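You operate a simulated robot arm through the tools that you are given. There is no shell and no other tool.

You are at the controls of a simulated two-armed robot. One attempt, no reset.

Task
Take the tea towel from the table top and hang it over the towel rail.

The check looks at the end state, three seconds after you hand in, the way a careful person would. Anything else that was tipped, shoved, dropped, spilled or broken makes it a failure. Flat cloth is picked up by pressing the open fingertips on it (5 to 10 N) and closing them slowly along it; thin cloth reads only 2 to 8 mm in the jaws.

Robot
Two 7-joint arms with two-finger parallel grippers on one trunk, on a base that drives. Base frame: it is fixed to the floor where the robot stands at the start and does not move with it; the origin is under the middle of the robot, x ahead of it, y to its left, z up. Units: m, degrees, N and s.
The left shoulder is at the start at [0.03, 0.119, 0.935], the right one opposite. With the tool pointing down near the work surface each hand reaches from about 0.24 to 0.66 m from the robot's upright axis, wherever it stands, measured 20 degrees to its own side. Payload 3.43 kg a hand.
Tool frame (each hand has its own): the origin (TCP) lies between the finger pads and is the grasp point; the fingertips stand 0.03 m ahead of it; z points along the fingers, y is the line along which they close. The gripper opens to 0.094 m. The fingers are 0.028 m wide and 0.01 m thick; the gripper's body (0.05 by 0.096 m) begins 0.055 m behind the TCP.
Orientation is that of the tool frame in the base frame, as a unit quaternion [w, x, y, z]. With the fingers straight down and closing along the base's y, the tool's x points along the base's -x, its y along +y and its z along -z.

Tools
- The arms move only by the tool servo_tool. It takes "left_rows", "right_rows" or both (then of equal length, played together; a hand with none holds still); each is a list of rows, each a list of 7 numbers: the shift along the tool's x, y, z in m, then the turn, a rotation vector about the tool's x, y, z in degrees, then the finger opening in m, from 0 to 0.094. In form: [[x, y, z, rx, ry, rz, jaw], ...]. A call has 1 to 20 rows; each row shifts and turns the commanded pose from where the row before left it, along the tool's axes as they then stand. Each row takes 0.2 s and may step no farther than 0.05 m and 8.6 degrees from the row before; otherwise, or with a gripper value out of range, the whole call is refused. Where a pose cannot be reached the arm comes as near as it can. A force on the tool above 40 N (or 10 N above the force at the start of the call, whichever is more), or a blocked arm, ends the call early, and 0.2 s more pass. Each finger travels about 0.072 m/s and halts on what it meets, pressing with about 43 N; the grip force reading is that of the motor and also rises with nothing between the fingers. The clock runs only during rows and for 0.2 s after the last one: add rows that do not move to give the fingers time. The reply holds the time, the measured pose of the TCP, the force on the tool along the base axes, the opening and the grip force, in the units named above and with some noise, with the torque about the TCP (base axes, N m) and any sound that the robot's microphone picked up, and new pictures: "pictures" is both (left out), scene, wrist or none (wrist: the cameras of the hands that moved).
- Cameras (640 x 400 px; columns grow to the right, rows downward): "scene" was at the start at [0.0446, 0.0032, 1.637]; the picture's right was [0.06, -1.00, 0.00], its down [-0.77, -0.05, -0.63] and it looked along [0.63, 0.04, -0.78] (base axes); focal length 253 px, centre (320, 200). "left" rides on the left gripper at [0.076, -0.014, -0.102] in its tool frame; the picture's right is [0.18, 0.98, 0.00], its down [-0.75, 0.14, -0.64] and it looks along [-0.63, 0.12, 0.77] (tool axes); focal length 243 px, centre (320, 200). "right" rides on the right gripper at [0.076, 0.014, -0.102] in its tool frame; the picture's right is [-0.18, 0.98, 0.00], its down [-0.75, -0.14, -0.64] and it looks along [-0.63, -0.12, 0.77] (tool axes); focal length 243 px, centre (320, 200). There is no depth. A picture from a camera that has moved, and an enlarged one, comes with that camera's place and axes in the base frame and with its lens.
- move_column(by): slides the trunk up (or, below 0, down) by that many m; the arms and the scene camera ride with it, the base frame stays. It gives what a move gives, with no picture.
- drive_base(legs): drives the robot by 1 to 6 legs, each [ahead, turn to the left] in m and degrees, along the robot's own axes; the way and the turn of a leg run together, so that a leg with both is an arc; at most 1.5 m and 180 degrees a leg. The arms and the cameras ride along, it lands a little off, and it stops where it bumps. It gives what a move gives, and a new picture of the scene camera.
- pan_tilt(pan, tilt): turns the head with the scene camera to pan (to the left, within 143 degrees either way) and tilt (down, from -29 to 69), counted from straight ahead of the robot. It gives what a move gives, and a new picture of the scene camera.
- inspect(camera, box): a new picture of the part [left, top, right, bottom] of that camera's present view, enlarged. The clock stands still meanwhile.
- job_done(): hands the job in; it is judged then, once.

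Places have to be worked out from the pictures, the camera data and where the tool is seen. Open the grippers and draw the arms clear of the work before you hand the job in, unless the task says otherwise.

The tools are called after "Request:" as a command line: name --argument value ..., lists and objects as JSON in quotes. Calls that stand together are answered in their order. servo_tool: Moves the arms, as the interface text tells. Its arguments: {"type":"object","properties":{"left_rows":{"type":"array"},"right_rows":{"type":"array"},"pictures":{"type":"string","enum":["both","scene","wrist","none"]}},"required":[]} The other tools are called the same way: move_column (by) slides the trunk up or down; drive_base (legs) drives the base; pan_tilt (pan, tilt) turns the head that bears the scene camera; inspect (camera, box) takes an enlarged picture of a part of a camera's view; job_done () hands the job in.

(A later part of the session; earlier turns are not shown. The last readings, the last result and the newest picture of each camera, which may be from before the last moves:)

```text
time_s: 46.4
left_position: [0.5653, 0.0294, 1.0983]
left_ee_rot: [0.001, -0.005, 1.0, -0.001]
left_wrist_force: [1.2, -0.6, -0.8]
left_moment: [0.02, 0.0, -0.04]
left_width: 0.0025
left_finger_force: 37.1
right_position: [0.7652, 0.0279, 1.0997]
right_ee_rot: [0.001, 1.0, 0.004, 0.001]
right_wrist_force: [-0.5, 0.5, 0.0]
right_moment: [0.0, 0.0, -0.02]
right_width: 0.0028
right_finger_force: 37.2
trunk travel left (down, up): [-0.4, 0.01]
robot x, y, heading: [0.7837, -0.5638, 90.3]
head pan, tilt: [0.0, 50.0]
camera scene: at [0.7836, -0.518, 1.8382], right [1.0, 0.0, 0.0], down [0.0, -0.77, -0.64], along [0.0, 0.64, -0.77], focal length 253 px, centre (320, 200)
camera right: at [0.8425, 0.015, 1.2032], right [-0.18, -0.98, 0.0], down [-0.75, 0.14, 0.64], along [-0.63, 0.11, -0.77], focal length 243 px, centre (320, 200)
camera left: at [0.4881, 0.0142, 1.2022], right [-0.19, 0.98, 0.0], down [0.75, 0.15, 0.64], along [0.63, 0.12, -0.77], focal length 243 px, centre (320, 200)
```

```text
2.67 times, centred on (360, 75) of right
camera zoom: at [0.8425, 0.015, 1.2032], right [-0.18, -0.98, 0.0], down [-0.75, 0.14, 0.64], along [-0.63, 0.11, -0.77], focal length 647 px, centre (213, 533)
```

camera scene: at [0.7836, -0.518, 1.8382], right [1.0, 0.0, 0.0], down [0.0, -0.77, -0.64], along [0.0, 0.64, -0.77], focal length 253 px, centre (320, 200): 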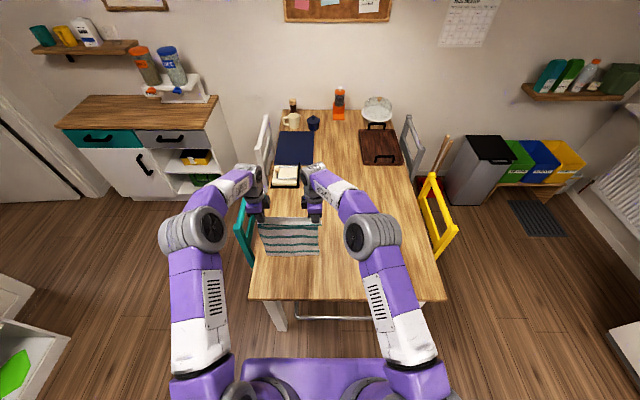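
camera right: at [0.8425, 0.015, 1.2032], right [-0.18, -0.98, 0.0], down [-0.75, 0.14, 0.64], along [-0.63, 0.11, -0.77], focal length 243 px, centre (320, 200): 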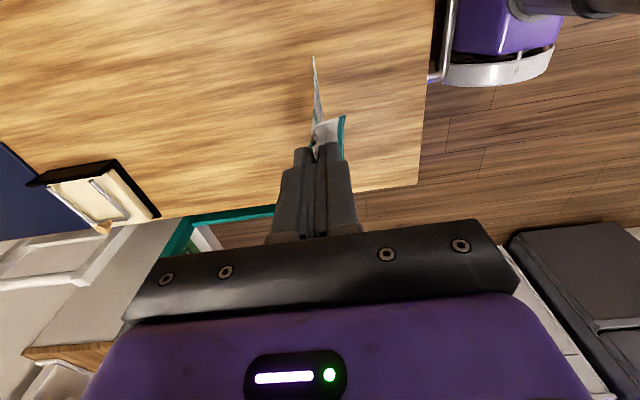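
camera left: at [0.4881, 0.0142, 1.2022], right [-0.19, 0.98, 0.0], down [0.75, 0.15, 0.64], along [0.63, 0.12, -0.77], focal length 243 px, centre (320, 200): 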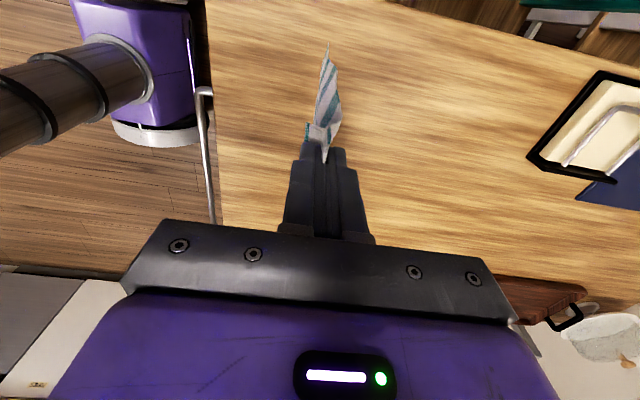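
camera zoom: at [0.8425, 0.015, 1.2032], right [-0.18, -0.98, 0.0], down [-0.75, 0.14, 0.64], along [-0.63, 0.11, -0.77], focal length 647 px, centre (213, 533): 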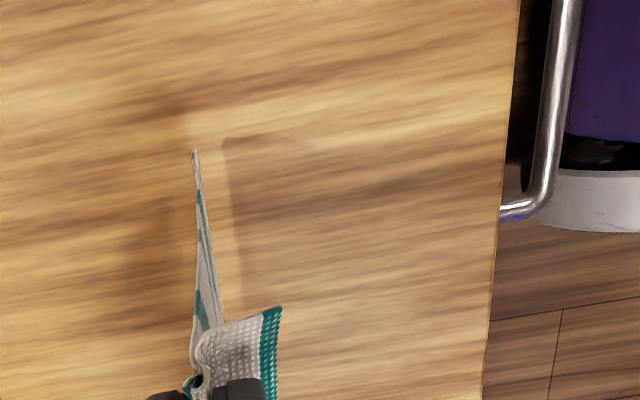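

The lower edge is at z≈0.784, clear of the table, and about 0.286 m hangs below the fingertips. I'll carry it over to the gap, shifting 0.22 m right to the middle of the rail and 0.21 m toward the rail, slowly and slightly higher.

Request:
servo_tool --left_rows '[[-0.01375, -0.0065, -0.005, 0, 0, 0, 0], [-0.01375, -0.0131, -0.005, 0, 0, 0, 0], [-0.01375, -0.0131, -0.005, 0, 0, 0, 0], [-0.01375, -0.0131, -0.005, 0, 0, 0, 0], [-0.01375, -0.0131, 0, 0, 0, 0, 0], [-0.01375, -0.0131, 0, 0, 0, 0, 0], [-0.01375, -0.0131, 0, 0, 0, 0, 0], [-0.01375, -0.0131, 0, 0, 0, 0, 0], [-0.01375, -0.0131, 0, 0, 0, 0, 0], [-0.01375, -0.0131, 0, 0, 0, 0, 0], [-0.01375, -0.0131, 0, 0, 0, 0, 0], [-0.01375, -0.0131, 0, 0, 0, 0, 0], [-0.01375, -0.0131, 0, 0, 0, 0, 0], [-0.01375, -0.0131, 0, 0, 0, 0, 0], [-0.01375, -0.0131, 0, 0, 0, 0, 0], [-0.01375, -0.0131, 0, 0, 0, 0, 0], [0, -0.006, 0, 0, 0, 0, 0], [0, 0, 0, 0, 0, 0, 0], [0, 0, 0, 0, 0, 0, 0], [0, 0, 0, 0, 0, 0, 0]]' --right_rows '[[0.01375, 0.0065, -0.005, 0, 0, 0, 0], [0.01375, 0.0131, -0.005, 0, 0, 0, 0], [0.01375, 0.0131, -0.005, 0, 0, 0, 0], [0.01375, 0.0131, -0.005, 0, 0, 0, 0], [0.01375, 0.0131, 0, 0, 0, 0, 0], [0.01375, 0.0131, 0, 0, 0, 0, 0], [0.01375, 0.0131, 0, 0, 0, 0, 0], [0.01375, 0.0131, 0, 0, 0, 0, 0], [0.01375, 0.0131, 0, 0, 0, 0, 0], [0.01375, 0.0131, 0, 0, 0, 0, 0], [0.01375, 0.0131, 0, 0, 0, 0, 0], [0.01375, 0.0131, 0, 0, 0, 0, 0], [0.01375, 0.0131, 0, 0, 0, 0, 0], [0.01375, 0.0131, 0, 0, 0, 0, 0], [0.01375, 0.0131, 0, 0, 0, 0, 0], [0.01375, 0.0131, 0, 0, 0, 0, 0], [0, 0.006, 0, 0, 0, 0, 0], [0, 0, 0, 0, 0, 0, 0], [0, 0, 0, 0, 0, 0, 0], [0, 0, 0, 0, 0, 0, 0]]' --pictures "both"

```text
time_s: 50.6
left_position: [0.788, -0.1767, 1.1193]
left_ee_rot: [0.0, -0.005, 1.0, -0.002]
left_wrist_force: [-0.1, -0.5, -0.6]
left_moment: [-0.02, 0.02, -0.01]
left_width: 0.0026
left_finger_force: 37.3
right_position: [0.9879, -0.1791, 1.1213]
right_ee_rot: [0.001, 1.0, 0.004, 0.0]
right_wrist_force: [-0.5, -0.7, 0.0]
right_moment: [-0.02, 0.0, 0.01]
right_width: 0.0025
right_finger_force: 37.1
trunk travel left (down, up): [-0.4, 0.01]
robot x, y, heading: [0.7871, -0.5597, 90.4]
head pan, tilt: [0.0, 50.0]
camera scene: at [0.7836, -0.5184, 1.8382], right [1.0, 0.0, 0.0], down [0.0, -0.77, -0.64], along [0.0, 0.64, -0.77], focal length 253 px, centre (320, 200)
camera right: at [1.0646, -0.1929, 1.2243], right [-0.18, -0.98, 0.0], down [-0.75, 0.14, 0.64], along [-0.63, 0.11, -0.77], focal length 243 px, centre (320, 200)
camera left: at [0.711, -0.1927, 1.2235], right [-0.19, 0.98, 0.0], down [0.75, 0.15, 0.64], along [0.63, 0.12, -0.77], focal length 243 px, centre (320, 200)
```

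scene: 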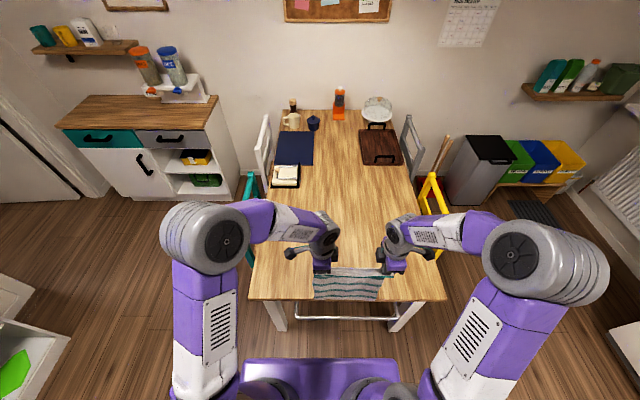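
right: 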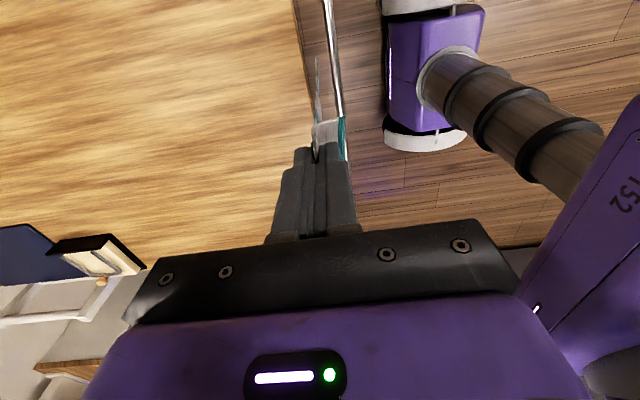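
left: 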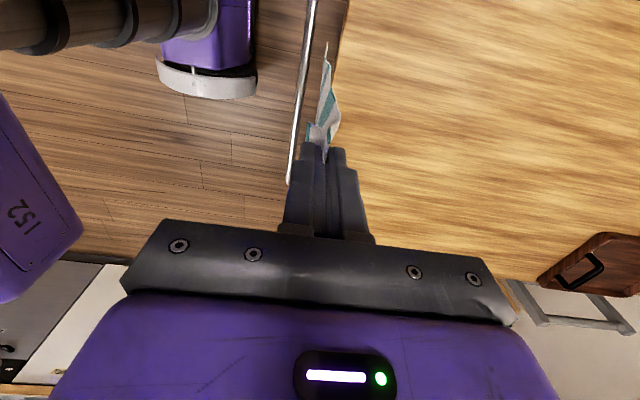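

The sheet hangs above the gap. I'll zoom both hand cameras to verify that the lower edge lines up between the table edge and the rail.

Request:
inspect --camera "right" --box '[240, 0, 480, 150]'

Request:
inspect --camera "left" --box '[220, 0, 460, 150]'

Request:
inspect --camera "scene" --box '[250, 220, 450, 345]'

```text
2.67 times, centred on (360, 75) of right
camera zoom: at [1.0646, -0.1929, 1.2243], right [-0.18, -0.98, 0.0], down [-0.75, 0.14, 0.64], along [-0.63, 0.11, -0.77], focal length 647 px, centre (213, 533)
```

zoom: 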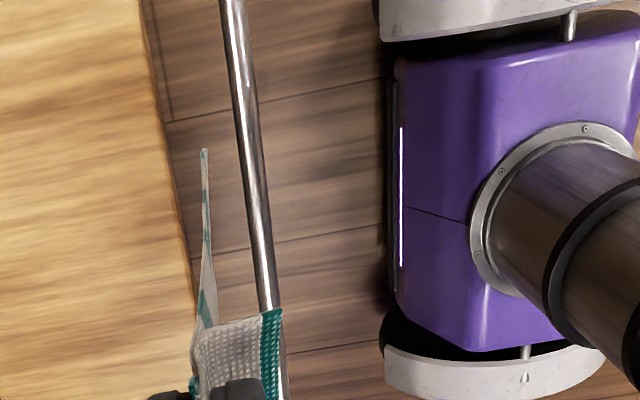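

```text
2.67 times, centred on (340, 75) of left
camera zoom: at [0.711, -0.1927, 1.2235], right [-0.19, 0.98, 0.0], down [0.75, 0.15, 0.64], along [0.63, 0.12, -0.77], focal length 647 px, centre (267, 533)
```

zoom: 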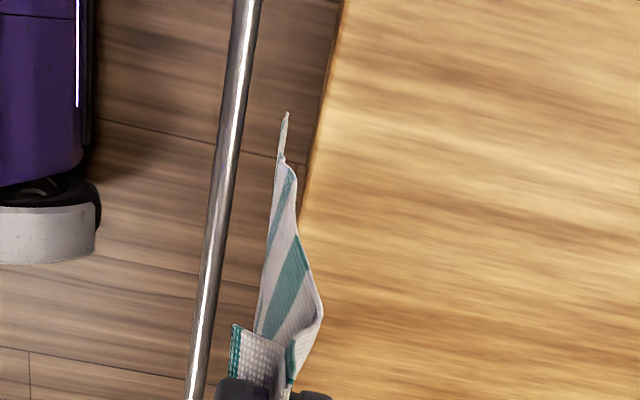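

```text
3.20 times, centred on (350, 282) of scene
camera zoom: at [0.7836, -0.5184, 1.8382], right [1.0, 0.0, 0.0], down [0.0, -0.77, -0.64], along [0.0, 0.64, -0.77], focal length 809 px, centre (224, -64)
```

zoom: 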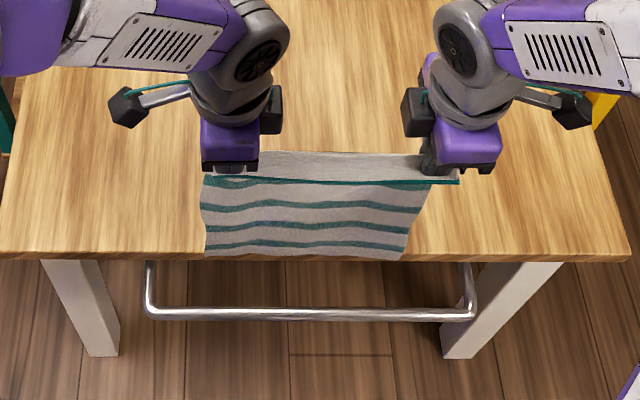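

The lower edge is centred over the gap: table edge y≈−0.153, rail y≈−0.207, cloth y≈−0.178. I'll lower with the trunk in stages and check before the edge reaches rail height.

Request:
move_column --by -0.1

Request:
inspect --camera "right" --box '[240, 0, 480, 150]'

Request:
inspect --camera "left" --box '[220, 0, 460, 150]'

Request:
inspect --camera "scene" --box '[250, 220, 450, 345]'

```text
time_s: 52.0
left_position: [0.7883, -0.1771, 1.0197]
left_ee_rot: [0.001, -0.004, 1.0, -0.003]
left_wrist_force: [-0.5, -0.2, 0.6]
left_moment: [-0.01, 0.01, 0.03]
left_width: 0.0027
left_finger_force: 37.1
right_position: [0.987, -0.1786, 1.0206]
right_ee_rot: [0.001, 1.0, 0.005, 0.0]
right_wrist_force: [-0.5, -0.2, -0.9]
right_moment: [-0.02, 0.0, 0.01]
right_width: 0.0026
right_finger_force: 37.1
trunk travel left (down, up): [-0.3, 0.11]
robot x, y, heading: [0.7855, -0.5669, 90.6]
head pan, tilt: [0.0, 50.0]
```

```text
2.67 times, centred on (360, 75) of right
camera zoom: at [1.0646, -0.193, 1.1244], right [-0.18, -0.98, 0.0], down [-0.75, 0.14, 0.64], along [-0.63, 0.11, -0.77], focal length 647 px, centre (213, 533)
```

zoom: 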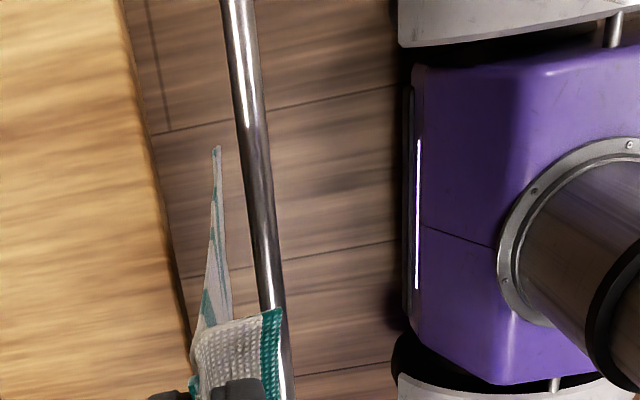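

```text
2.67 times, centred on (340, 75) of left
camera zoom: at [0.7111, -0.1928, 1.1238], right [-0.19, 0.98, 0.0], down [0.75, 0.15, 0.64], along [0.63, 0.12, -0.77], focal length 647 px, centre (267, 533)
```

zoom: 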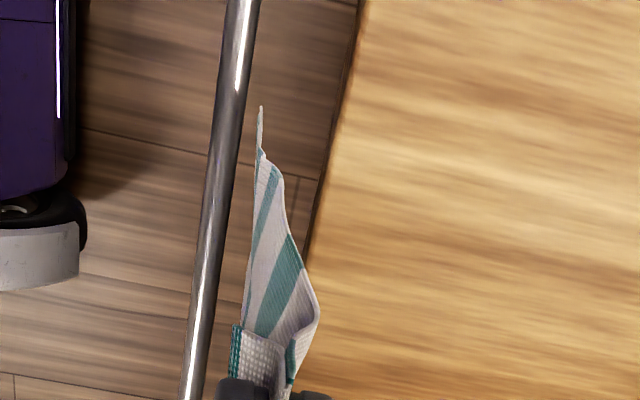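

```text
3.20 times, centred on (350, 282) of scene
camera zoom: at [0.7836, -0.5186, 1.7384], right [1.0, 0.0, 0.0], down [0.0, -0.77, -0.64], along [0.0, 0.64, -0.77], focal length 809 px, centre (224, -64)
```

zoom: 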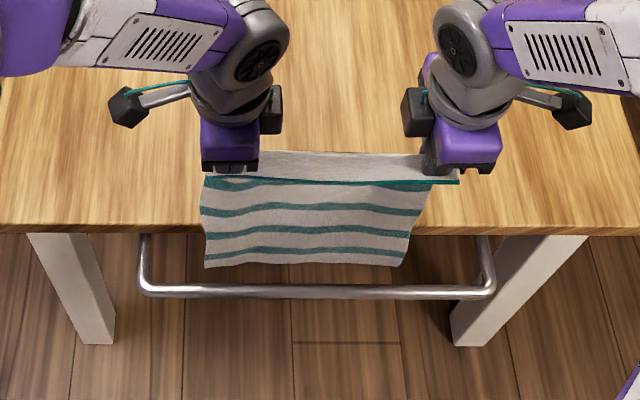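

The lower edge has drifted a bit toward the rail, probably still swinging. I'll hold still for a second and look again.

Request:
servo_tool --left_rows '[[0, 0, 0, 0, 0, 0, 0], [0, 0, 0, 0, 0, 0, 0], [0, 0, 0, 0, 0, 0, 0], [0, 0, 0, 0, 0, 0, 0], [0, 0, 0, 0, 0, 0, 0], [0, 0, 0, 0, 0, 0, 0]]' --pictures "none"

Request:
inspect --camera "right" --box '[240, 0, 480, 150]'

Request:
inspect --camera "left" --box '[220, 0, 460, 150]'

```text
time_s: 53.4
left_position: [0.7883, -0.1772, 1.0207]
left_ee_rot: [0.0, -0.005, 1.0, -0.002]
left_wrist_force: [-0.7, 1.3, -0.4]
left_moment: [0.0, -0.03, -0.02]
left_width: 0.0025
left_finger_force: 36.9
right_position: [0.9889, -0.1788, 1.0214]
right_ee_rot: [0.001, 1.0, 0.005, 0.0]
right_wrist_force: [0.3, -0.8, -1.1]
right_moment: [0.0, 0.0, 0.02]
right_width: 0.0025
right_finger_force: 37.7
trunk travel left (down, up): [-0.3, 0.11]
robot x, y, heading: [0.7841, -0.5602, 90.2]
head pan, tilt: [0.0, 50.0]
```

```text
2.67 times, centred on (360, 75) of right
camera zoom: at [1.0647, -0.1929, 1.1242], right [-0.18, -0.98, 0.0], down [-0.75, 0.14, 0.64], along [-0.63, 0.11, -0.77], focal length 647 px, centre (213, 533)
```

zoom: 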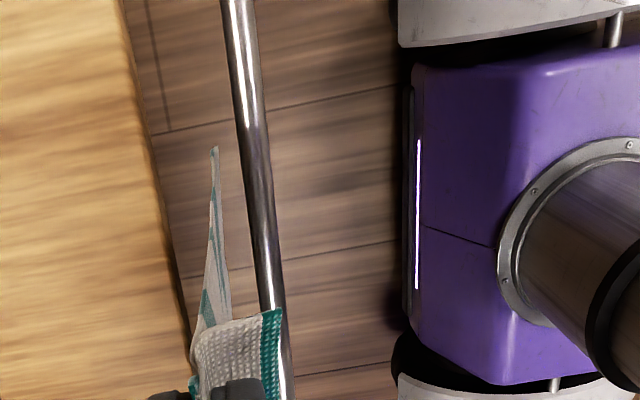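

```text
2.67 times, centred on (340, 75) of left
camera zoom: at [0.7111, -0.1927, 1.1236], right [-0.19, 0.98, 0.0], down [0.75, 0.15, 0.64], along [0.63, 0.12, -0.77], focal length 647 px, centre (267, 533)
```

zoom: 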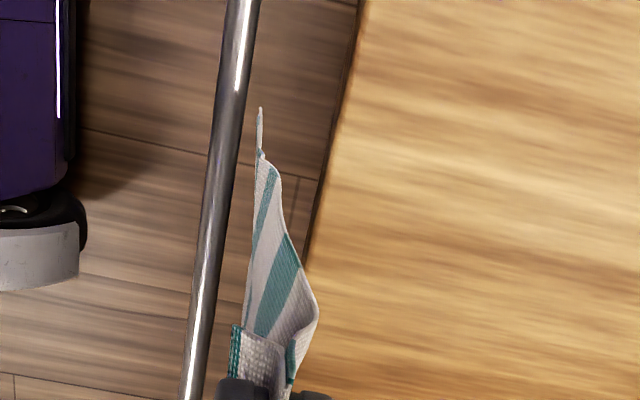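

It has settled, and it hangs closer to the rail than to the table edge. I'll shift both hands about 11 mm toward the table to centre the lower edge, then lower another 0.08 m so it passes the rail.

Request:
servo_tool --left_rows '[[0, 0.004, 0, 0, 0, 0, 0], [0, 0.004, 0, 0, 0, 0, 0], [0, 0.004, 0, 0, 0, 0, 0], [0, 0, 0, 0, 0, 0, 0], [0, 0, 0, 0, 0, 0, 0], [0, 0, 0, 0, 0, 0, 0], [0, 0, 0, 0, 0, 0, 0], [0, 0, 0, 0, 0, 0, 0]]' --right_rows '[[0, -0.004, 0, 0, 0, 0, 0], [0, -0.004, 0, 0, 0, 0, 0], [0, -0.003, 0, 0, 0, 0, 0], [0, 0, 0, 0, 0, 0, 0], [0, 0, 0, 0, 0, 0, 0], [0, 0, 0, 0, 0, 0, 0], [0, 0, 0, 0, 0, 0, 0], [0, 0, 0, 0, 0, 0, 0]]' --pictures "none"

Request:
inspect --camera "right" --box '[240, 0, 480, 150]'

Request:
inspect --camera "left" --box '[220, 0, 460, 150]'

```text
time_s: 55.2
left_position: [0.7889, -0.165, 1.0194]
left_ee_rot: [0.0, -0.005, 1.0, -0.002]
left_wrist_force: [0.8, 0.2, -0.3]
left_moment: [0.01, -0.02, 0.0]
left_width: 0.0024
left_finger_force: 37.4
right_position: [0.9896, -0.1681, 1.0205]
right_ee_rot: [0.001, 1.0, 0.005, 0.0]
right_wrist_force: [-0.3, 0.2, -0.7]
right_moment: [0.0, -0.02, 0.01]
right_width: 0.0027
right_finger_force: 37.0
trunk travel left (down, up): [-0.3, 0.11]
robot x, y, heading: [0.7843, -0.5648, 90.3]
head pan, tilt: [0.0, 50.0]
```

```text
2.67 times, centred on (360, 75) of right
camera zoom: at [1.0652, -0.1819, 1.1237], right [-0.18, -0.98, 0.0], down [-0.75, 0.14, 0.64], along [-0.63, 0.11, -0.77], focal length 647 px, centre (213, 533)
```

zoom: 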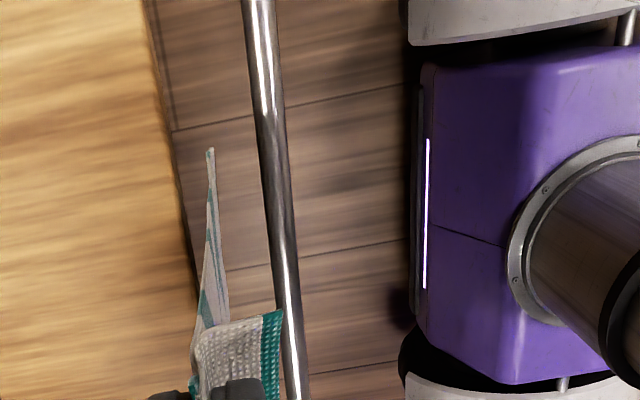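

```text
2.67 times, centred on (340, 75) of left
camera zoom: at [0.7112, -0.1806, 1.1232], right [-0.19, 0.98, 0.0], down [0.75, 0.15, 0.64], along [0.63, 0.12, -0.77], focal length 647 px, centre (267, 533)
```

zoom: 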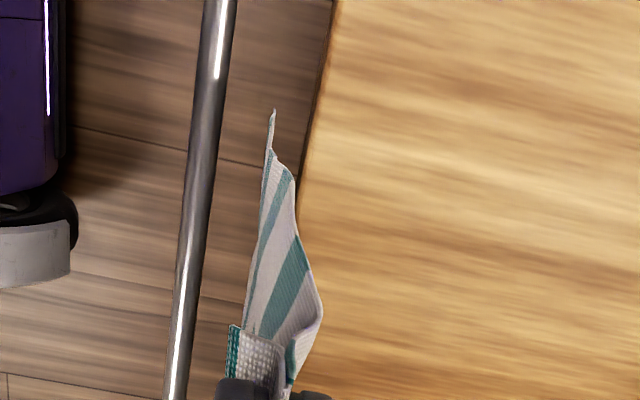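

The edge is now centred in the gap. I'll lower 0.1 m with the trunk so it passes between rail and table.

Request:
move_column --by -0.1

Request:
inspect --camera "right" --box '[240, 0, 480, 150]'

Request:
inspect --camera "left" --box '[220, 0, 460, 150]'

Request:
inspect --camera "scene" --box '[250, 200, 450, 325]'

```text
time_s: 56.5
left_position: [0.7874, -0.164, 0.9201]
left_ee_rot: [0.001, -0.006, 1.0, -0.002]
left_wrist_force: [0.2, 0.7, 0.8]
left_moment: [0.03, -0.02, -0.03]
left_width: 0.0026
left_finger_force: 37.5
right_position: [0.9883, -0.1686, 0.9205]
right_ee_rot: [0.0, 1.0, 0.004, 0.0]
right_wrist_force: [-1.4, 0.2, 0.7]
right_moment: [0.04, 0.0, -0.04]
right_width: 0.0026
right_finger_force: 37.1
trunk travel left (down, up): [-0.2, 0.21]
robot x, y, heading: [0.7844, -0.5617, 90.4]
head pan, tilt: [0.0, 50.0]
```

```text
2.67 times, centred on (360, 75) of right
camera zoom: at [1.0651, -0.182, 1.0239], right [-0.18, -0.98, 0.0], down [-0.75, 0.14, 0.64], along [-0.63, 0.11, -0.77], focal length 647 px, centre (213, 533)
```

zoom: 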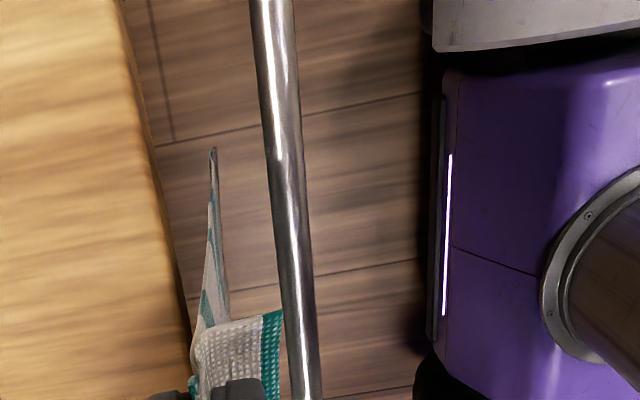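

```text
2.67 times, centred on (340, 75) of left
camera zoom: at [0.7112, -0.1807, 1.0235], right [-0.19, 0.98, 0.0], down [0.75, 0.15, 0.64], along [0.63, 0.12, -0.77], focal length 647 px, centre (267, 533)
```

zoom: 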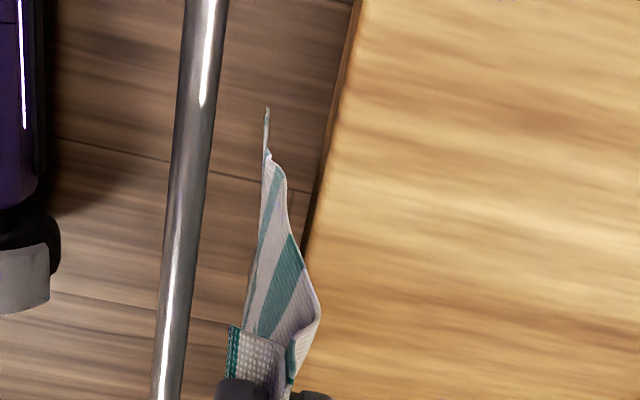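

```text
3.20 times, centred on (350, 262) of scene
camera zoom: at [0.7837, -0.5186, 1.6384], right [1.0, 0.0, 0.0], down [0.0, -0.77, -0.64], along [0.0, 0.64, -0.77], focal length 809 px, centre (224, 0)
```

zoom: 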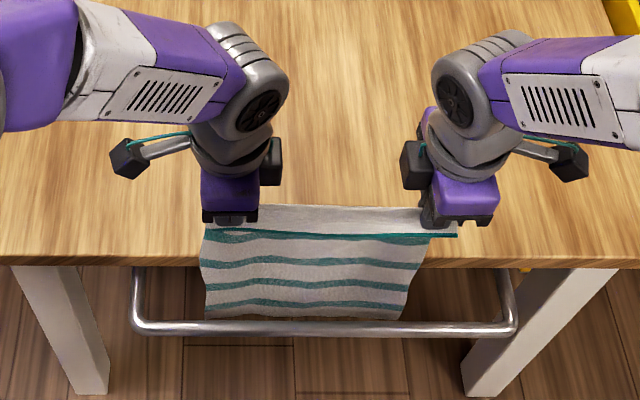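

The scene view shows the lower edge behind the rail now, so it's inside the gap. I'll lower the hands another 0.095 m, so half of the towel hangs below the rail on the table side.

Request:
servo_tool --left_rows '[[0, 0, 0.0095, 0, 0, 0, 0], [0, 0, 0.0095, 0, 0, 0, 0], [0, 0, 0.0095, 0, 0, 0, 0], [0, 0, 0.0095, 0, 0, 0, 0], [0, 0, 0.0095, 0, 0, 0, 0], [0, 0, 0.0095, 0, 0, 0, 0], [0, 0, 0.0095, 0, 0, 0, 0], [0, 0, 0.0095, 0, 0, 0, 0], [0, 0, 0.0095, 0, 0, 0, 0], [0, 0, 0.0095, 0, 0, 0, 0], [0, 0, 0, 0, 0, 0, 0], [0, 0, 0, 0, 0, 0, 0]]' --right_rows '[[0, 0, 0.0095, 0, 0, 0, 0], [0, 0, 0.0095, 0, 0, 0, 0], [0, 0, 0.0095, 0, 0, 0, 0], [0, 0, 0.0095, 0, 0, 0, 0], [0, 0, 0.0095, 0, 0, 0, 0], [0, 0, 0.0095, 0, 0, 0, 0], [0, 0, 0.0095, 0, 0, 0, 0], [0, 0, 0.0095, 0, 0, 0, 0], [0, 0, 0.0095, 0, 0, 0, 0], [0, 0, 0.0095, 0, 0, 0, 0], [0, 0, 0, 0, 0, 0, 0], [0, 0, 0, 0, 0, 0, 0]]' --pictures "both"

Request:
inspect --camera "scene" --box '[250, 200, 450, 325]'

```text
time_s: 59.1
left_position: [0.7868, -0.1654, 0.8251]
left_ee_rot: [0.0, -0.005, 1.0, -0.001]
left_wrist_force: [-0.1, -1.0, -0.7]
left_moment: [0.01, 0.02, 0.02]
left_width: 0.0024
left_finger_force: 37.3
right_position: [0.9885, -0.1685, 0.8262]
right_ee_rot: [0.001, 1.0, 0.005, 0.001]
right_wrist_force: [-1.1, 0.1, -0.8]
right_moment: [-0.04, 0.0, -0.03]
right_width: 0.0025
right_finger_force: 37.0
trunk travel left (down, up): [-0.2, 0.21]
robot x, y, heading: [0.7808, -0.5644, 90.2]
head pan, tilt: [0.0, 50.0]
camera scene: at [0.7837, -0.5183, 1.6382], right [1.0, 0.0, 0.0], down [0.0, -0.77, -0.64], along [0.0, 0.64, -0.77], focal length 253 px, centre (320, 200)
camera right: at [1.0649, -0.1822, 0.9291], right [-0.18, -0.98, 0.0], down [-0.75, 0.14, 0.64], along [-0.63, 0.11, -0.77], focal length 243 px, centre (320, 200)
camera left: at [0.7107, -0.1804, 0.929], right [-0.19, 0.98, 0.0], down [0.75, 0.15, 0.64], along [0.63, 0.12, -0.77], focal length 243 px, centre (320, 200)
```

scene: 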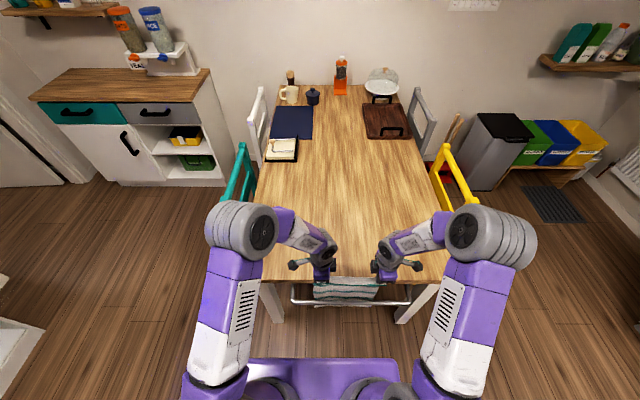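
right: 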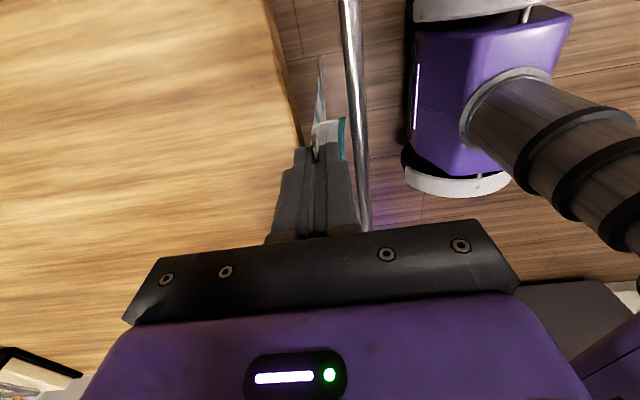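
left: 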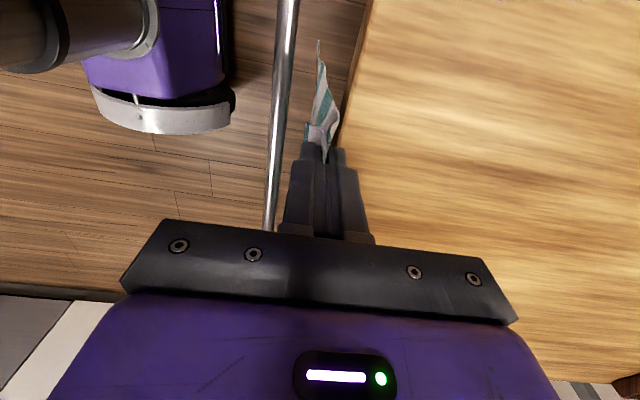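

```text
3.20 times, centred on (350, 262) of scene
camera zoom: at [0.7837, -0.5183, 1.6382], right [1.0, 0.0, 0.0], down [0.0, -0.77, -0.64], along [0.0, 0.64, -0.77], focal length 809 px, centre (224, 0)
```

zoom: 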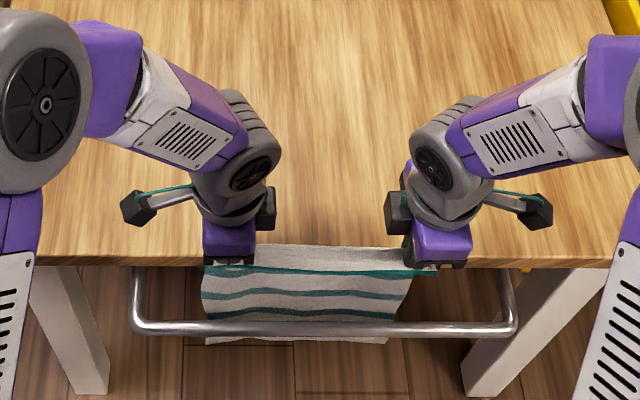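

The towel passes cleanly behind the rail. Now I'll bring the held edge out over the rail toward the robot, to y≈−0.28, dropping slightly on the way.

Request:
servo_tool --left_rows '[[0, -0.0096, 0.0, 0, 0, 0, 0], [0, -0.0096, 0.0, 0, 0, 0, 0], [0, -0.0096, 0.0, 0, 0, 0, 0], [0, -0.0096, 0.0, 0, 0, 0, 0], [0, -0.0096, 0.002, 0, 0, 0, 0], [0, -0.0096, 0.002, 0, 0, 0, 0], [0, -0.0096, 0.003, 0, 0, 0, 0], [0, -0.0096, 0.004, 0, 0, 0, 0], [0, -0.0096, 0.004, 0, 0, 0, 0], [0, -0.0096, 0.004, 0, 0, 0, 0], [0, -0.0096, 0.004, 0, 0, 0, 0], [0, -0.0096, 0.004, 0, 0, 0, 0], [0, 0, 0, 0, 0, 0, 0], [0, 0, 0, 0, 0, 0, 0]]' --right_rows '[[0, 0.0094, 0.0, 0, 0, 0, 0], [0, 0.0094, 0.0, 0, 0, 0, 0], [0, 0.0094, 0.0, 0, 0, 0, 0], [0, 0.0094, 0.0, 0, 0, 0, 0], [0, 0.0094, 0.002, 0, 0, 0, 0], [0, 0.0094, 0.002, 0, 0, 0, 0], [0, 0.0094, 0.003, 0, 0, 0, 0], [0, 0.0094, 0.004, 0, 0, 0, 0], [0, 0.0094, 0.004, 0, 0, 0, 0], [0, 0.0094, 0.004, 0, 0, 0, 0], [0, 0.0094, 0.004, 0, 0, 0, 0], [0, 0.0094, 0.004, 0, 0, 0, 0], [0, 0, 0, 0, 0, 0, 0], [0, 0, 0, 0, 0, 0, 0]]' --pictures "both"

Request:
inspect --camera "scene" --box '[250, 200, 450, 325]'

```text
time_s: 62.1
left_position: [0.7889, -0.2796, 0.7981]
left_ee_rot: [0.0, -0.005, 1.0, -0.001]
left_wrist_force: [-0.2, -0.1, -0.8]
left_moment: [0.0, 0.0, 0.01]
left_width: 0.0028
left_finger_force: 36.9
right_position: [0.9883, -0.2812, 0.7995]
right_ee_rot: [0.001, 1.0, 0.004, 0.0]
right_wrist_force: [-0.4, 0.2, -0.4]
right_moment: [-0.01, -0.02, -0.01]
right_width: 0.0026
right_finger_force: 37.6
trunk travel left (down, up): [-0.2, 0.21]
robot x, y, heading: [0.7865, -0.5677, 90.3]
head pan, tilt: [0.0, 50.0]
camera scene: at [0.7837, -0.5185, 1.6382], right [1.0, 0.0, 0.0], down [0.0, -0.77, -0.64], along [0.0, 0.64, -0.77], focal length 253 px, centre (320, 200)
camera right: at [1.0655, -0.2955, 0.9025], right [-0.18, -0.98, 0.0], down [-0.75, 0.14, 0.64], along [-0.63, 0.11, -0.77], focal length 243 px, centre (320, 200)
camera left: at [0.7116, -0.2957, 0.9014], right [-0.19, 0.98, 0.0], down [0.75, 0.15, 0.64], along [0.63, 0.12, -0.77], focal length 243 px, centre (320, 200)
```

scene: 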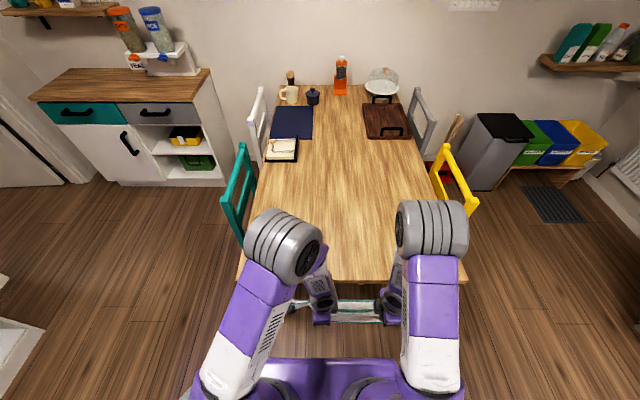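
right: 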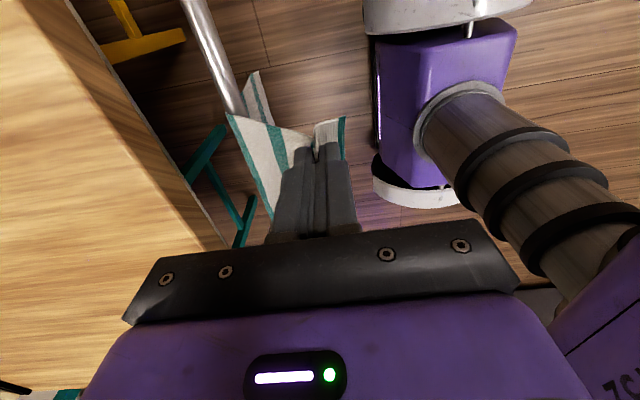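
left: 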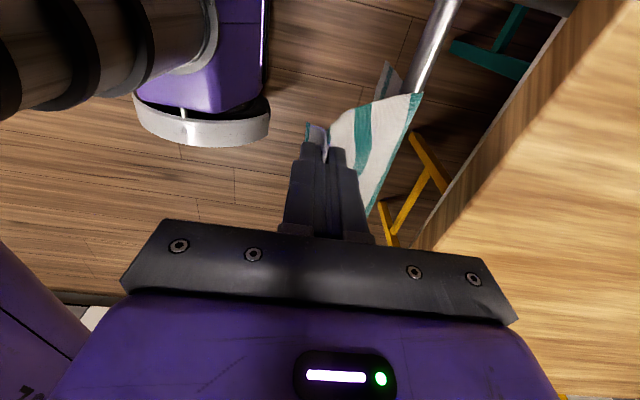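

```text
3.20 times, centred on (350, 262) of scene
camera zoom: at [0.7837, -0.5185, 1.6382], right [1.0, 0.0, 0.0], down [0.0, -0.77, -0.64], along [0.0, 0.64, -0.77], focal length 809 px, centre (224, 0)
```

zoom: 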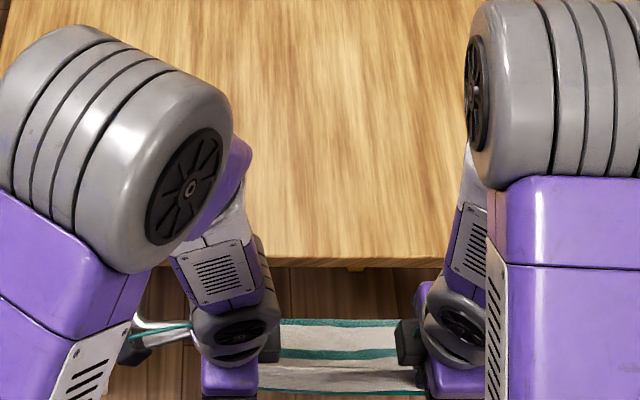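

The towel is draped over the rail, with the held edge out on the robot side. I'll lower the trunk by 0.1 m and check.

Request:
move_column --by -0.1

Request:
inspect --camera "right" --box '[0, 0, 640, 400]'

Request:
inspect --camera "left" --box '[0, 0, 640, 400]'

```text
time_s: 63.4
left_position: [0.7877, -0.2806, 0.699]
left_ee_rot: [0.0, -0.005, 1.0, -0.002]
left_wrist_force: [-0.6, 0.6, -0.2]
left_moment: [0.01, -0.02, -0.01]
left_width: 0.0021
left_finger_force: 37.2
right_position: [0.9895, -0.2811, 0.6994]
right_ee_rot: [0.001, 1.0, 0.004, 0.0]
right_wrist_force: [-0.6, 0.1, -0.5]
right_moment: [0.01, 0.01, -0.02]
right_width: 0.0025
right_finger_force: 37.3
trunk travel left (down, up): [-0.1, 0.31]
robot x, y, heading: [0.7799, -0.5655, 90.3]
head pan, tilt: [0.0, 50.0]
```

```text
1.00 times, centred on (320, 200) of right (not enlarged: the box is as wide or as high as the picture)
camera zoom: at [1.0655, -0.2955, 0.8027], right [-0.18, -0.98, 0.0], down [-0.75, 0.14, 0.64], along [-0.63, 0.11, -0.77], focal length 243 px, centre (320, 200)
```

zoom: 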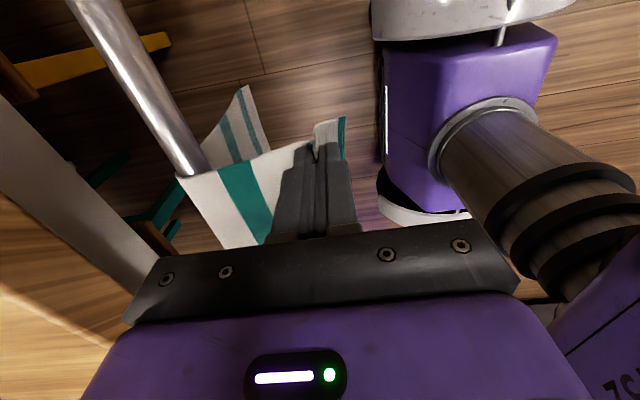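

```text
1.00 times, centred on (320, 200) of left (not enlarged: the box is as wide or as high as the picture)
camera zoom: at [0.7116, -0.2957, 0.8015], right [-0.19, 0.98, 0.0], down [0.75, 0.15, 0.64], along [0.63, 0.12, -0.77], focal length 243 px, centre (320, 200)
```

zoom: 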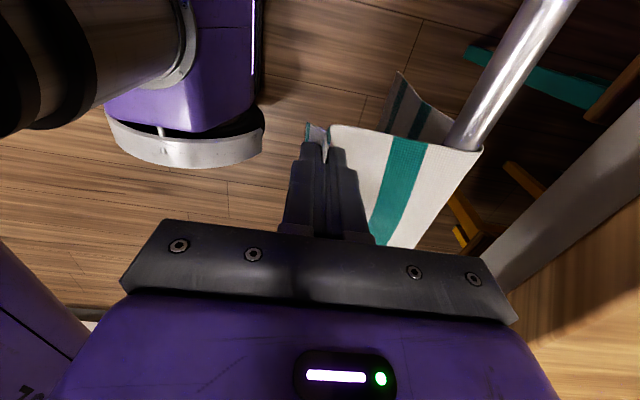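

The drape looks right on both sides. I'll lower another 0.08 m so the outer half comes down with little slack.

Request:
move_column --by -0.08

Request:
inspect --camera "right" --box '[0, 0, 640, 400]'

Request:
inspect --camera "left" --box '[0, 0, 640, 400]'

Request:
inspect --camera "scene" --box '[220, 200, 460, 350]'

```text
time_s: 64.6
left_position: [0.7881, -0.2804, 0.6189]
left_ee_rot: [0.001, -0.005, 1.0, -0.002]
left_wrist_force: [0.4, 0.6, 0.9]
left_moment: [0.03, -0.01, -0.02]
left_width: 0.0023
left_finger_force: 37.4
right_position: [0.9889, -0.2822, 0.6205]
right_ee_rot: [0.002, 1.0, 0.005, -0.001]
right_wrist_force: [0.0, 0.1, -0.6]
right_moment: [0.0, 0.01, -0.02]
right_width: 0.0028
right_finger_force: 36.5
trunk travel left (down, up): [-0.02, 0.39]
robot x, y, heading: [0.7869, -0.5653, 90.5]
head pan, tilt: [0.0, 50.0]
```

```text
1.00 times, centred on (320, 200) of right (not enlarged: the box is as wide or as high as the picture)
camera zoom: at [1.0655, -0.2955, 0.7227], right [-0.18, -0.98, 0.0], down [-0.75, 0.14, 0.64], along [-0.63, 0.11, -0.77], focal length 243 px, centre (320, 200)
```

zoom: 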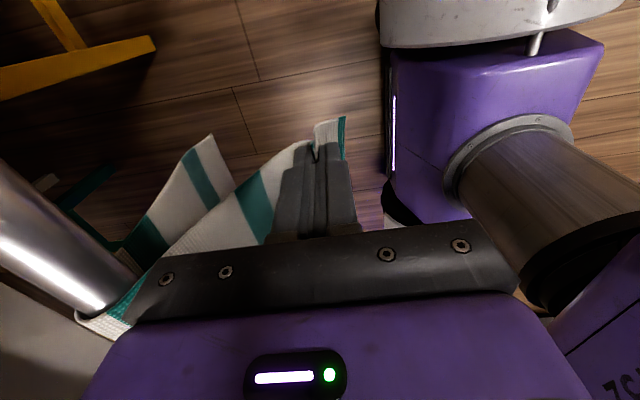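

```text
1.00 times, centred on (320, 200) of left (not enlarged: the box is as wide or as high as the picture)
camera zoom: at [0.7116, -0.2957, 0.7215], right [-0.19, 0.98, 0.0], down [0.75, 0.15, 0.64], along [0.63, 0.12, -0.77], focal length 243 px, centre (320, 200)
```

zoom: 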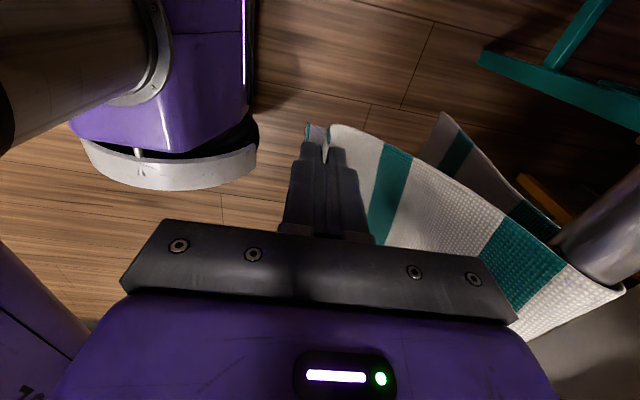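

```text
2.67 times, centred on (340, 275) of scene
camera zoom: at [0.7837, -0.5186, 1.4584], right [1.0, 0.0, 0.0], down [0.0, -0.77, -0.64], along [0.0, 0.64, -0.77], focal length 674 px, centre (267, 0)
```

zoom: 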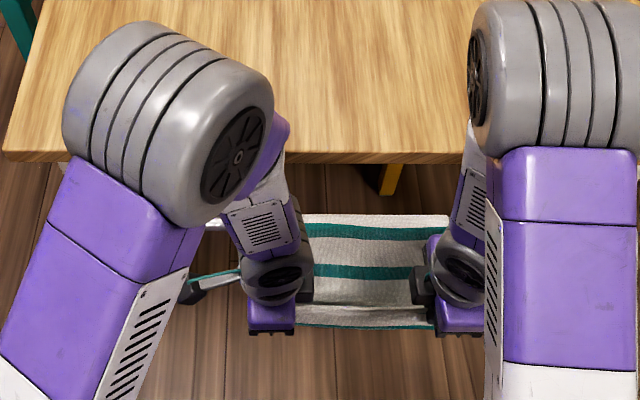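

The towel hangs well on both sides of the rail. I'll open both jaws slowly to release it.

Request:
servo_tool --left_rows '[[0, 0, 0, 0, 0, 0, 0.006], [0, 0, 0, 0, 0, 0, 0.012], [0, 0, 0, 0, 0, 0, 0.018], [0, 0, 0, 0, 0, 0, 0.024], [0, 0, 0, 0, 0, 0, 0.03], [0, 0, 0, 0, 0, 0, 0.03], [0, 0, 0, 0, 0, 0, 0.03], [0, 0, 0, 0, 0, 0, 0.03]]' --right_rows '[[0, 0, 0, 0, 0, 0, 0.006], [0, 0, 0, 0, 0, 0, 0.012], [0, 0, 0, 0, 0, 0, 0.018], [0, 0, 0, 0, 0, 0, 0.024], [0, 0, 0, 0, 0, 0, 0.03], [0, 0, 0, 0, 0, 0, 0.03], [0, 0, 0, 0, 0, 0, 0.03], [0, 0, 0, 0, 0, 0, 0.03]]' --pictures "wrist"

```text
time_s: 66.4
left_position: [0.7897, -0.2795, 0.618]
left_ee_rot: [-0.001, -0.005, 1.0, -0.002]
left_wrist_force: [-0.1, -0.2, -0.1]
left_moment: [0.01, 0.0, 0.02]
left_width: 0.03
left_finger_force: 0.1
right_position: [0.9885, -0.281, 0.6194]
right_ee_rot: [0.001, 1.0, 0.004, 0.0]
right_wrist_force: [0.2, 0.7, 0.5]
right_moment: [0.0, 0.01, -0.04]
right_width: 0.03
right_finger_force: 0.0
trunk travel left (down, up): [-0.02, 0.39]
robot x, y, heading: [0.7853, -0.561, 90.3]
head pan, tilt: [0.0, 50.0]
camera right: at [1.0655, -0.2954, 0.7226], right [-0.18, -0.98, 0.0], down [-0.75, 0.14, 0.64], along [-0.63, 0.11, -0.77], focal length 243 px, centre (320, 200)
camera left: at [0.7116, -0.2956, 0.7214], right [-0.19, 0.98, 0.0], down [0.75, 0.15, 0.64], along [0.63, 0.12, -0.77], focal length 243 px, centre (320, 200)
```

right: 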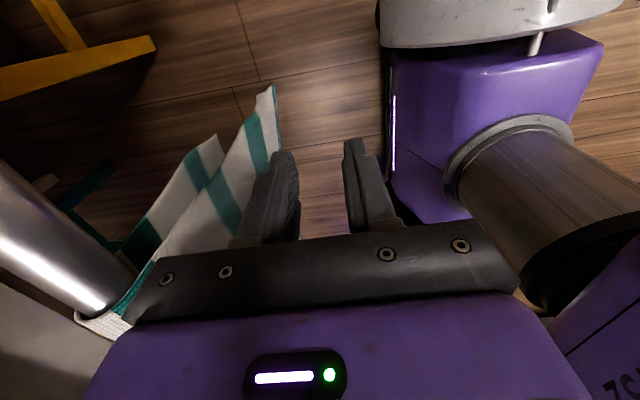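
left: 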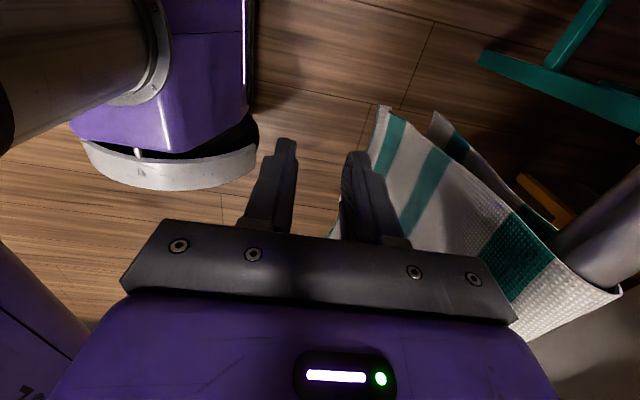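

The cloth came free of both hands and hangs over the rail. I'll back the base straight away from it so nothing drags on the towel.

Request:
drive_base --legs '[[-0.3, 0]]'

```text
time_s: 68.4
left_position: [0.7901, -0.5814, 0.6182]
left_ee_rot: [0.0, -0.006, 1.0, -0.002]
left_wrist_force: [-1.0, 0.3, 1.1]
left_moment: [0.02, -0.01, -0.02]
left_width: 0.0302
left_finger_force: 0.0
right_position: [0.9897, -0.5819, 0.6204]
right_ee_rot: [0.001, 1.0, 0.005, 0.0]
right_wrist_force: [-0.2, -0.6, 0.2]
right_moment: [-0.02, -0.01, 0.0]
right_width: 0.0301
right_finger_force: 0.0
trunk travel left (down, up): [-0.02, 0.39]
robot x, y, heading: [0.7873, -0.8667, 90.5]
head pan, tilt: [0.0, 50.0]
camera scene: at [0.7853, -0.8196, 1.4583], right [1.0, 0.01, 0.0], down [0.01, -0.77, -0.64], along [0.0, 0.64, -0.77], focal length 253 px, centre (320, 200)
```

scene: 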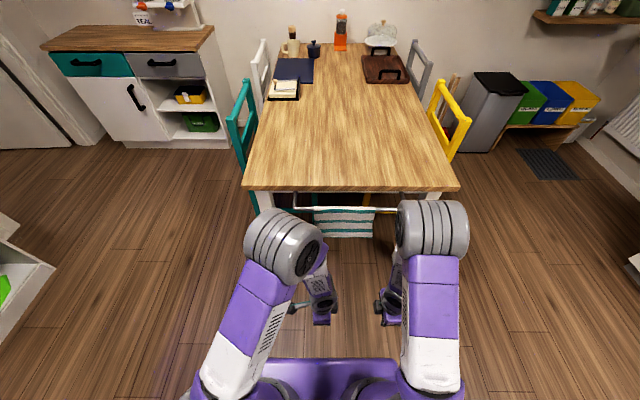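

I've backed well clear, and the towel is hanging on the rail. I'll zoom in to check the drape on both sides and that nothing else moved.

Request:
inspect --camera "scene" --box '[260, 170, 440, 282]'

Request:
inspect --camera "scene" --box '[220, 0, 480, 162]'

Request:
inspect --camera "left" --box '[0, 0, 640, 400]'

```text
3.56 times, centred on (350, 226) of scene
camera zoom: at [0.7853, -0.8196, 1.4583], right [1.0, 0.01, 0.0], down [0.01, -0.77, -0.64], along [0.0, 0.64, -0.77], focal length 899 px, centre (213, 108)
```

zoom: 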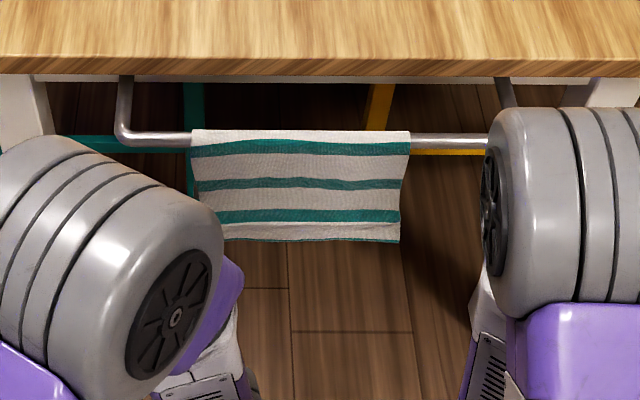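

```text
2.46 times, centred on (350, 81) of scene
camera zoom: at [0.7853, -0.8196, 1.4583], right [1.0, 0.01, 0.0], down [0.01, -0.77, -0.64], along [0.0, 0.64, -0.77], focal length 622 px, centre (246, 493)
```

zoom: 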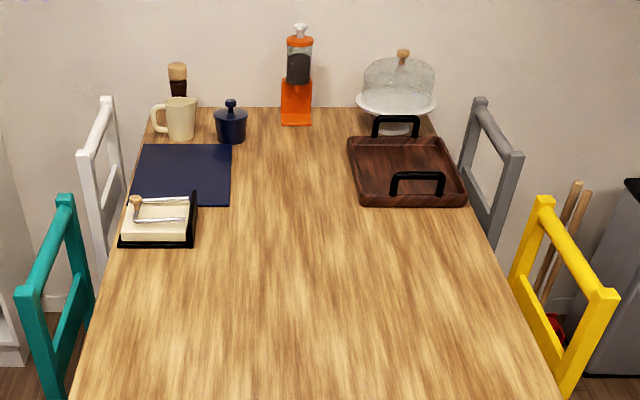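

```text
1.00 times, centred on (320, 200) of left (not enlarged: the box is as wide or as high as the picture)
camera zoom: at [0.7127, -0.5967, 0.7215], right [-0.2, 0.98, 0.0], down [0.75, 0.15, 0.64], along [0.63, 0.12, -0.77], focal length 243 px, centre (320, 200)
```

zoom: 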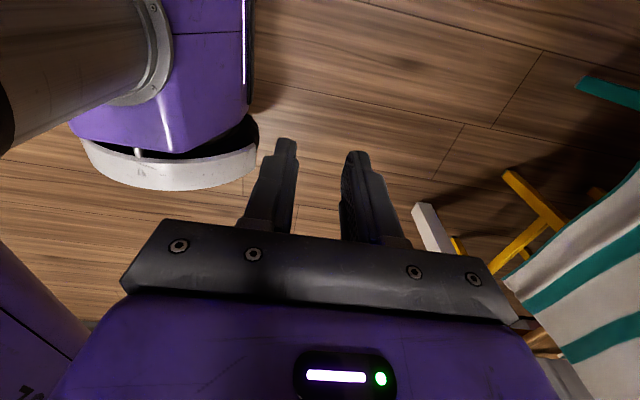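

The towel hangs squarely over the rail, with about 0.2 m in front and 0.15 m behind, and everything on the table is in place. I'll open the grippers fully, wait, and check that the towel isn't slipping before I hand in.

Request:
servo_tool --left_rows '[[0, 0, 0, 0, 0, 0, 0.05], [0, 0, 0, 0, 0, 0, 0.07], [0, 0, 0, 0, 0, 0, 0.09], [0, 0, 0, 0, 0, 0, 0.09], [0, 0, 0, 0, 0, 0, 0.09], [0, 0, 0, 0, 0, 0, 0.09], [0, 0, 0, 0, 0, 0, 0.09], [0, 0, 0, 0, 0, 0, 0.09], [0, 0, 0, 0, 0, 0, 0.09], [0, 0, 0, 0, 0, 0, 0.09], [0, 0, 0, 0, 0, 0, 0.09], [0, 0, 0, 0, 0, 0, 0.09], [0, 0, 0, 0, 0, 0, 0.09], [0, 0, 0, 0, 0, 0, 0.09], [0, 0, 0, 0, 0, 0, 0.09], [0, 0, 0, 0, 0, 0, 0.09], [0, 0, 0, 0, 0, 0, 0.09], [0, 0, 0, 0, 0, 0, 0.09]]' --right_rows '[[0, 0, 0, 0, 0, 0, 0.05], [0, 0, 0, 0, 0, 0, 0.07], [0, 0, 0, 0, 0, 0, 0.09], [0, 0, 0, 0, 0, 0, 0.09], [0, 0, 0, 0, 0, 0, 0.09], [0, 0, 0, 0, 0, 0, 0.09], [0, 0, 0, 0, 0, 0, 0.09], [0, 0, 0, 0, 0, 0, 0.09], [0, 0, 0, 0, 0, 0, 0.09], [0, 0, 0, 0, 0, 0, 0.09], [0, 0, 0, 0, 0, 0, 0.09], [0, 0, 0, 0, 0, 0, 0.09], [0, 0, 0, 0, 0, 0, 0.09], [0, 0, 0, 0, 0, 0, 0.09], [0, 0, 0, 0, 0, 0, 0.09], [0, 0, 0, 0, 0, 0, 0.09], [0, 0, 0, 0, 0, 0, 0.09], [0, 0, 0, 0, 0, 0, 0.09]]' --pictures "none"

Request:
inspect --camera "scene" --box '[260, 170, 440, 282]'

```text
time_s: 72.2
left_position: [0.789, -0.5808, 0.6181]
left_ee_rot: [0.0, -0.007, 1.0, -0.002]
left_wrist_force: [0.5, 0.2, 0.9]
left_moment: [0.03, -0.01, 0.0]
left_width: 0.0901
left_finger_force: 0.1
right_position: [0.9892, -0.5825, 0.6189]
right_ee_rot: [0.0, 1.0, 0.005, 0.0]
right_wrist_force: [0.2, 0.6, -0.4]
right_moment: [-0.02, 0.01, -0.03]
right_width: 0.0901
right_finger_force: 0.0
trunk travel left (down, up): [-0.02, 0.39]
robot x, y, heading: [0.7893, -0.8666, 90.2]
head pan, tilt: [0.0, 50.0]
```

```text
3.56 times, centred on (350, 226) of scene
camera zoom: at [0.7854, -0.8192, 1.4582], right [1.0, 0.01, 0.0], down [0.01, -0.77, -0.64], along [0.0, 0.64, -0.77], focal length 899 px, centre (213, 108)
```

zoom: 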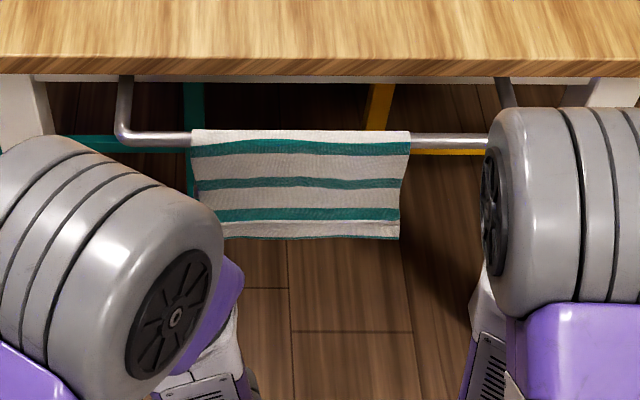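

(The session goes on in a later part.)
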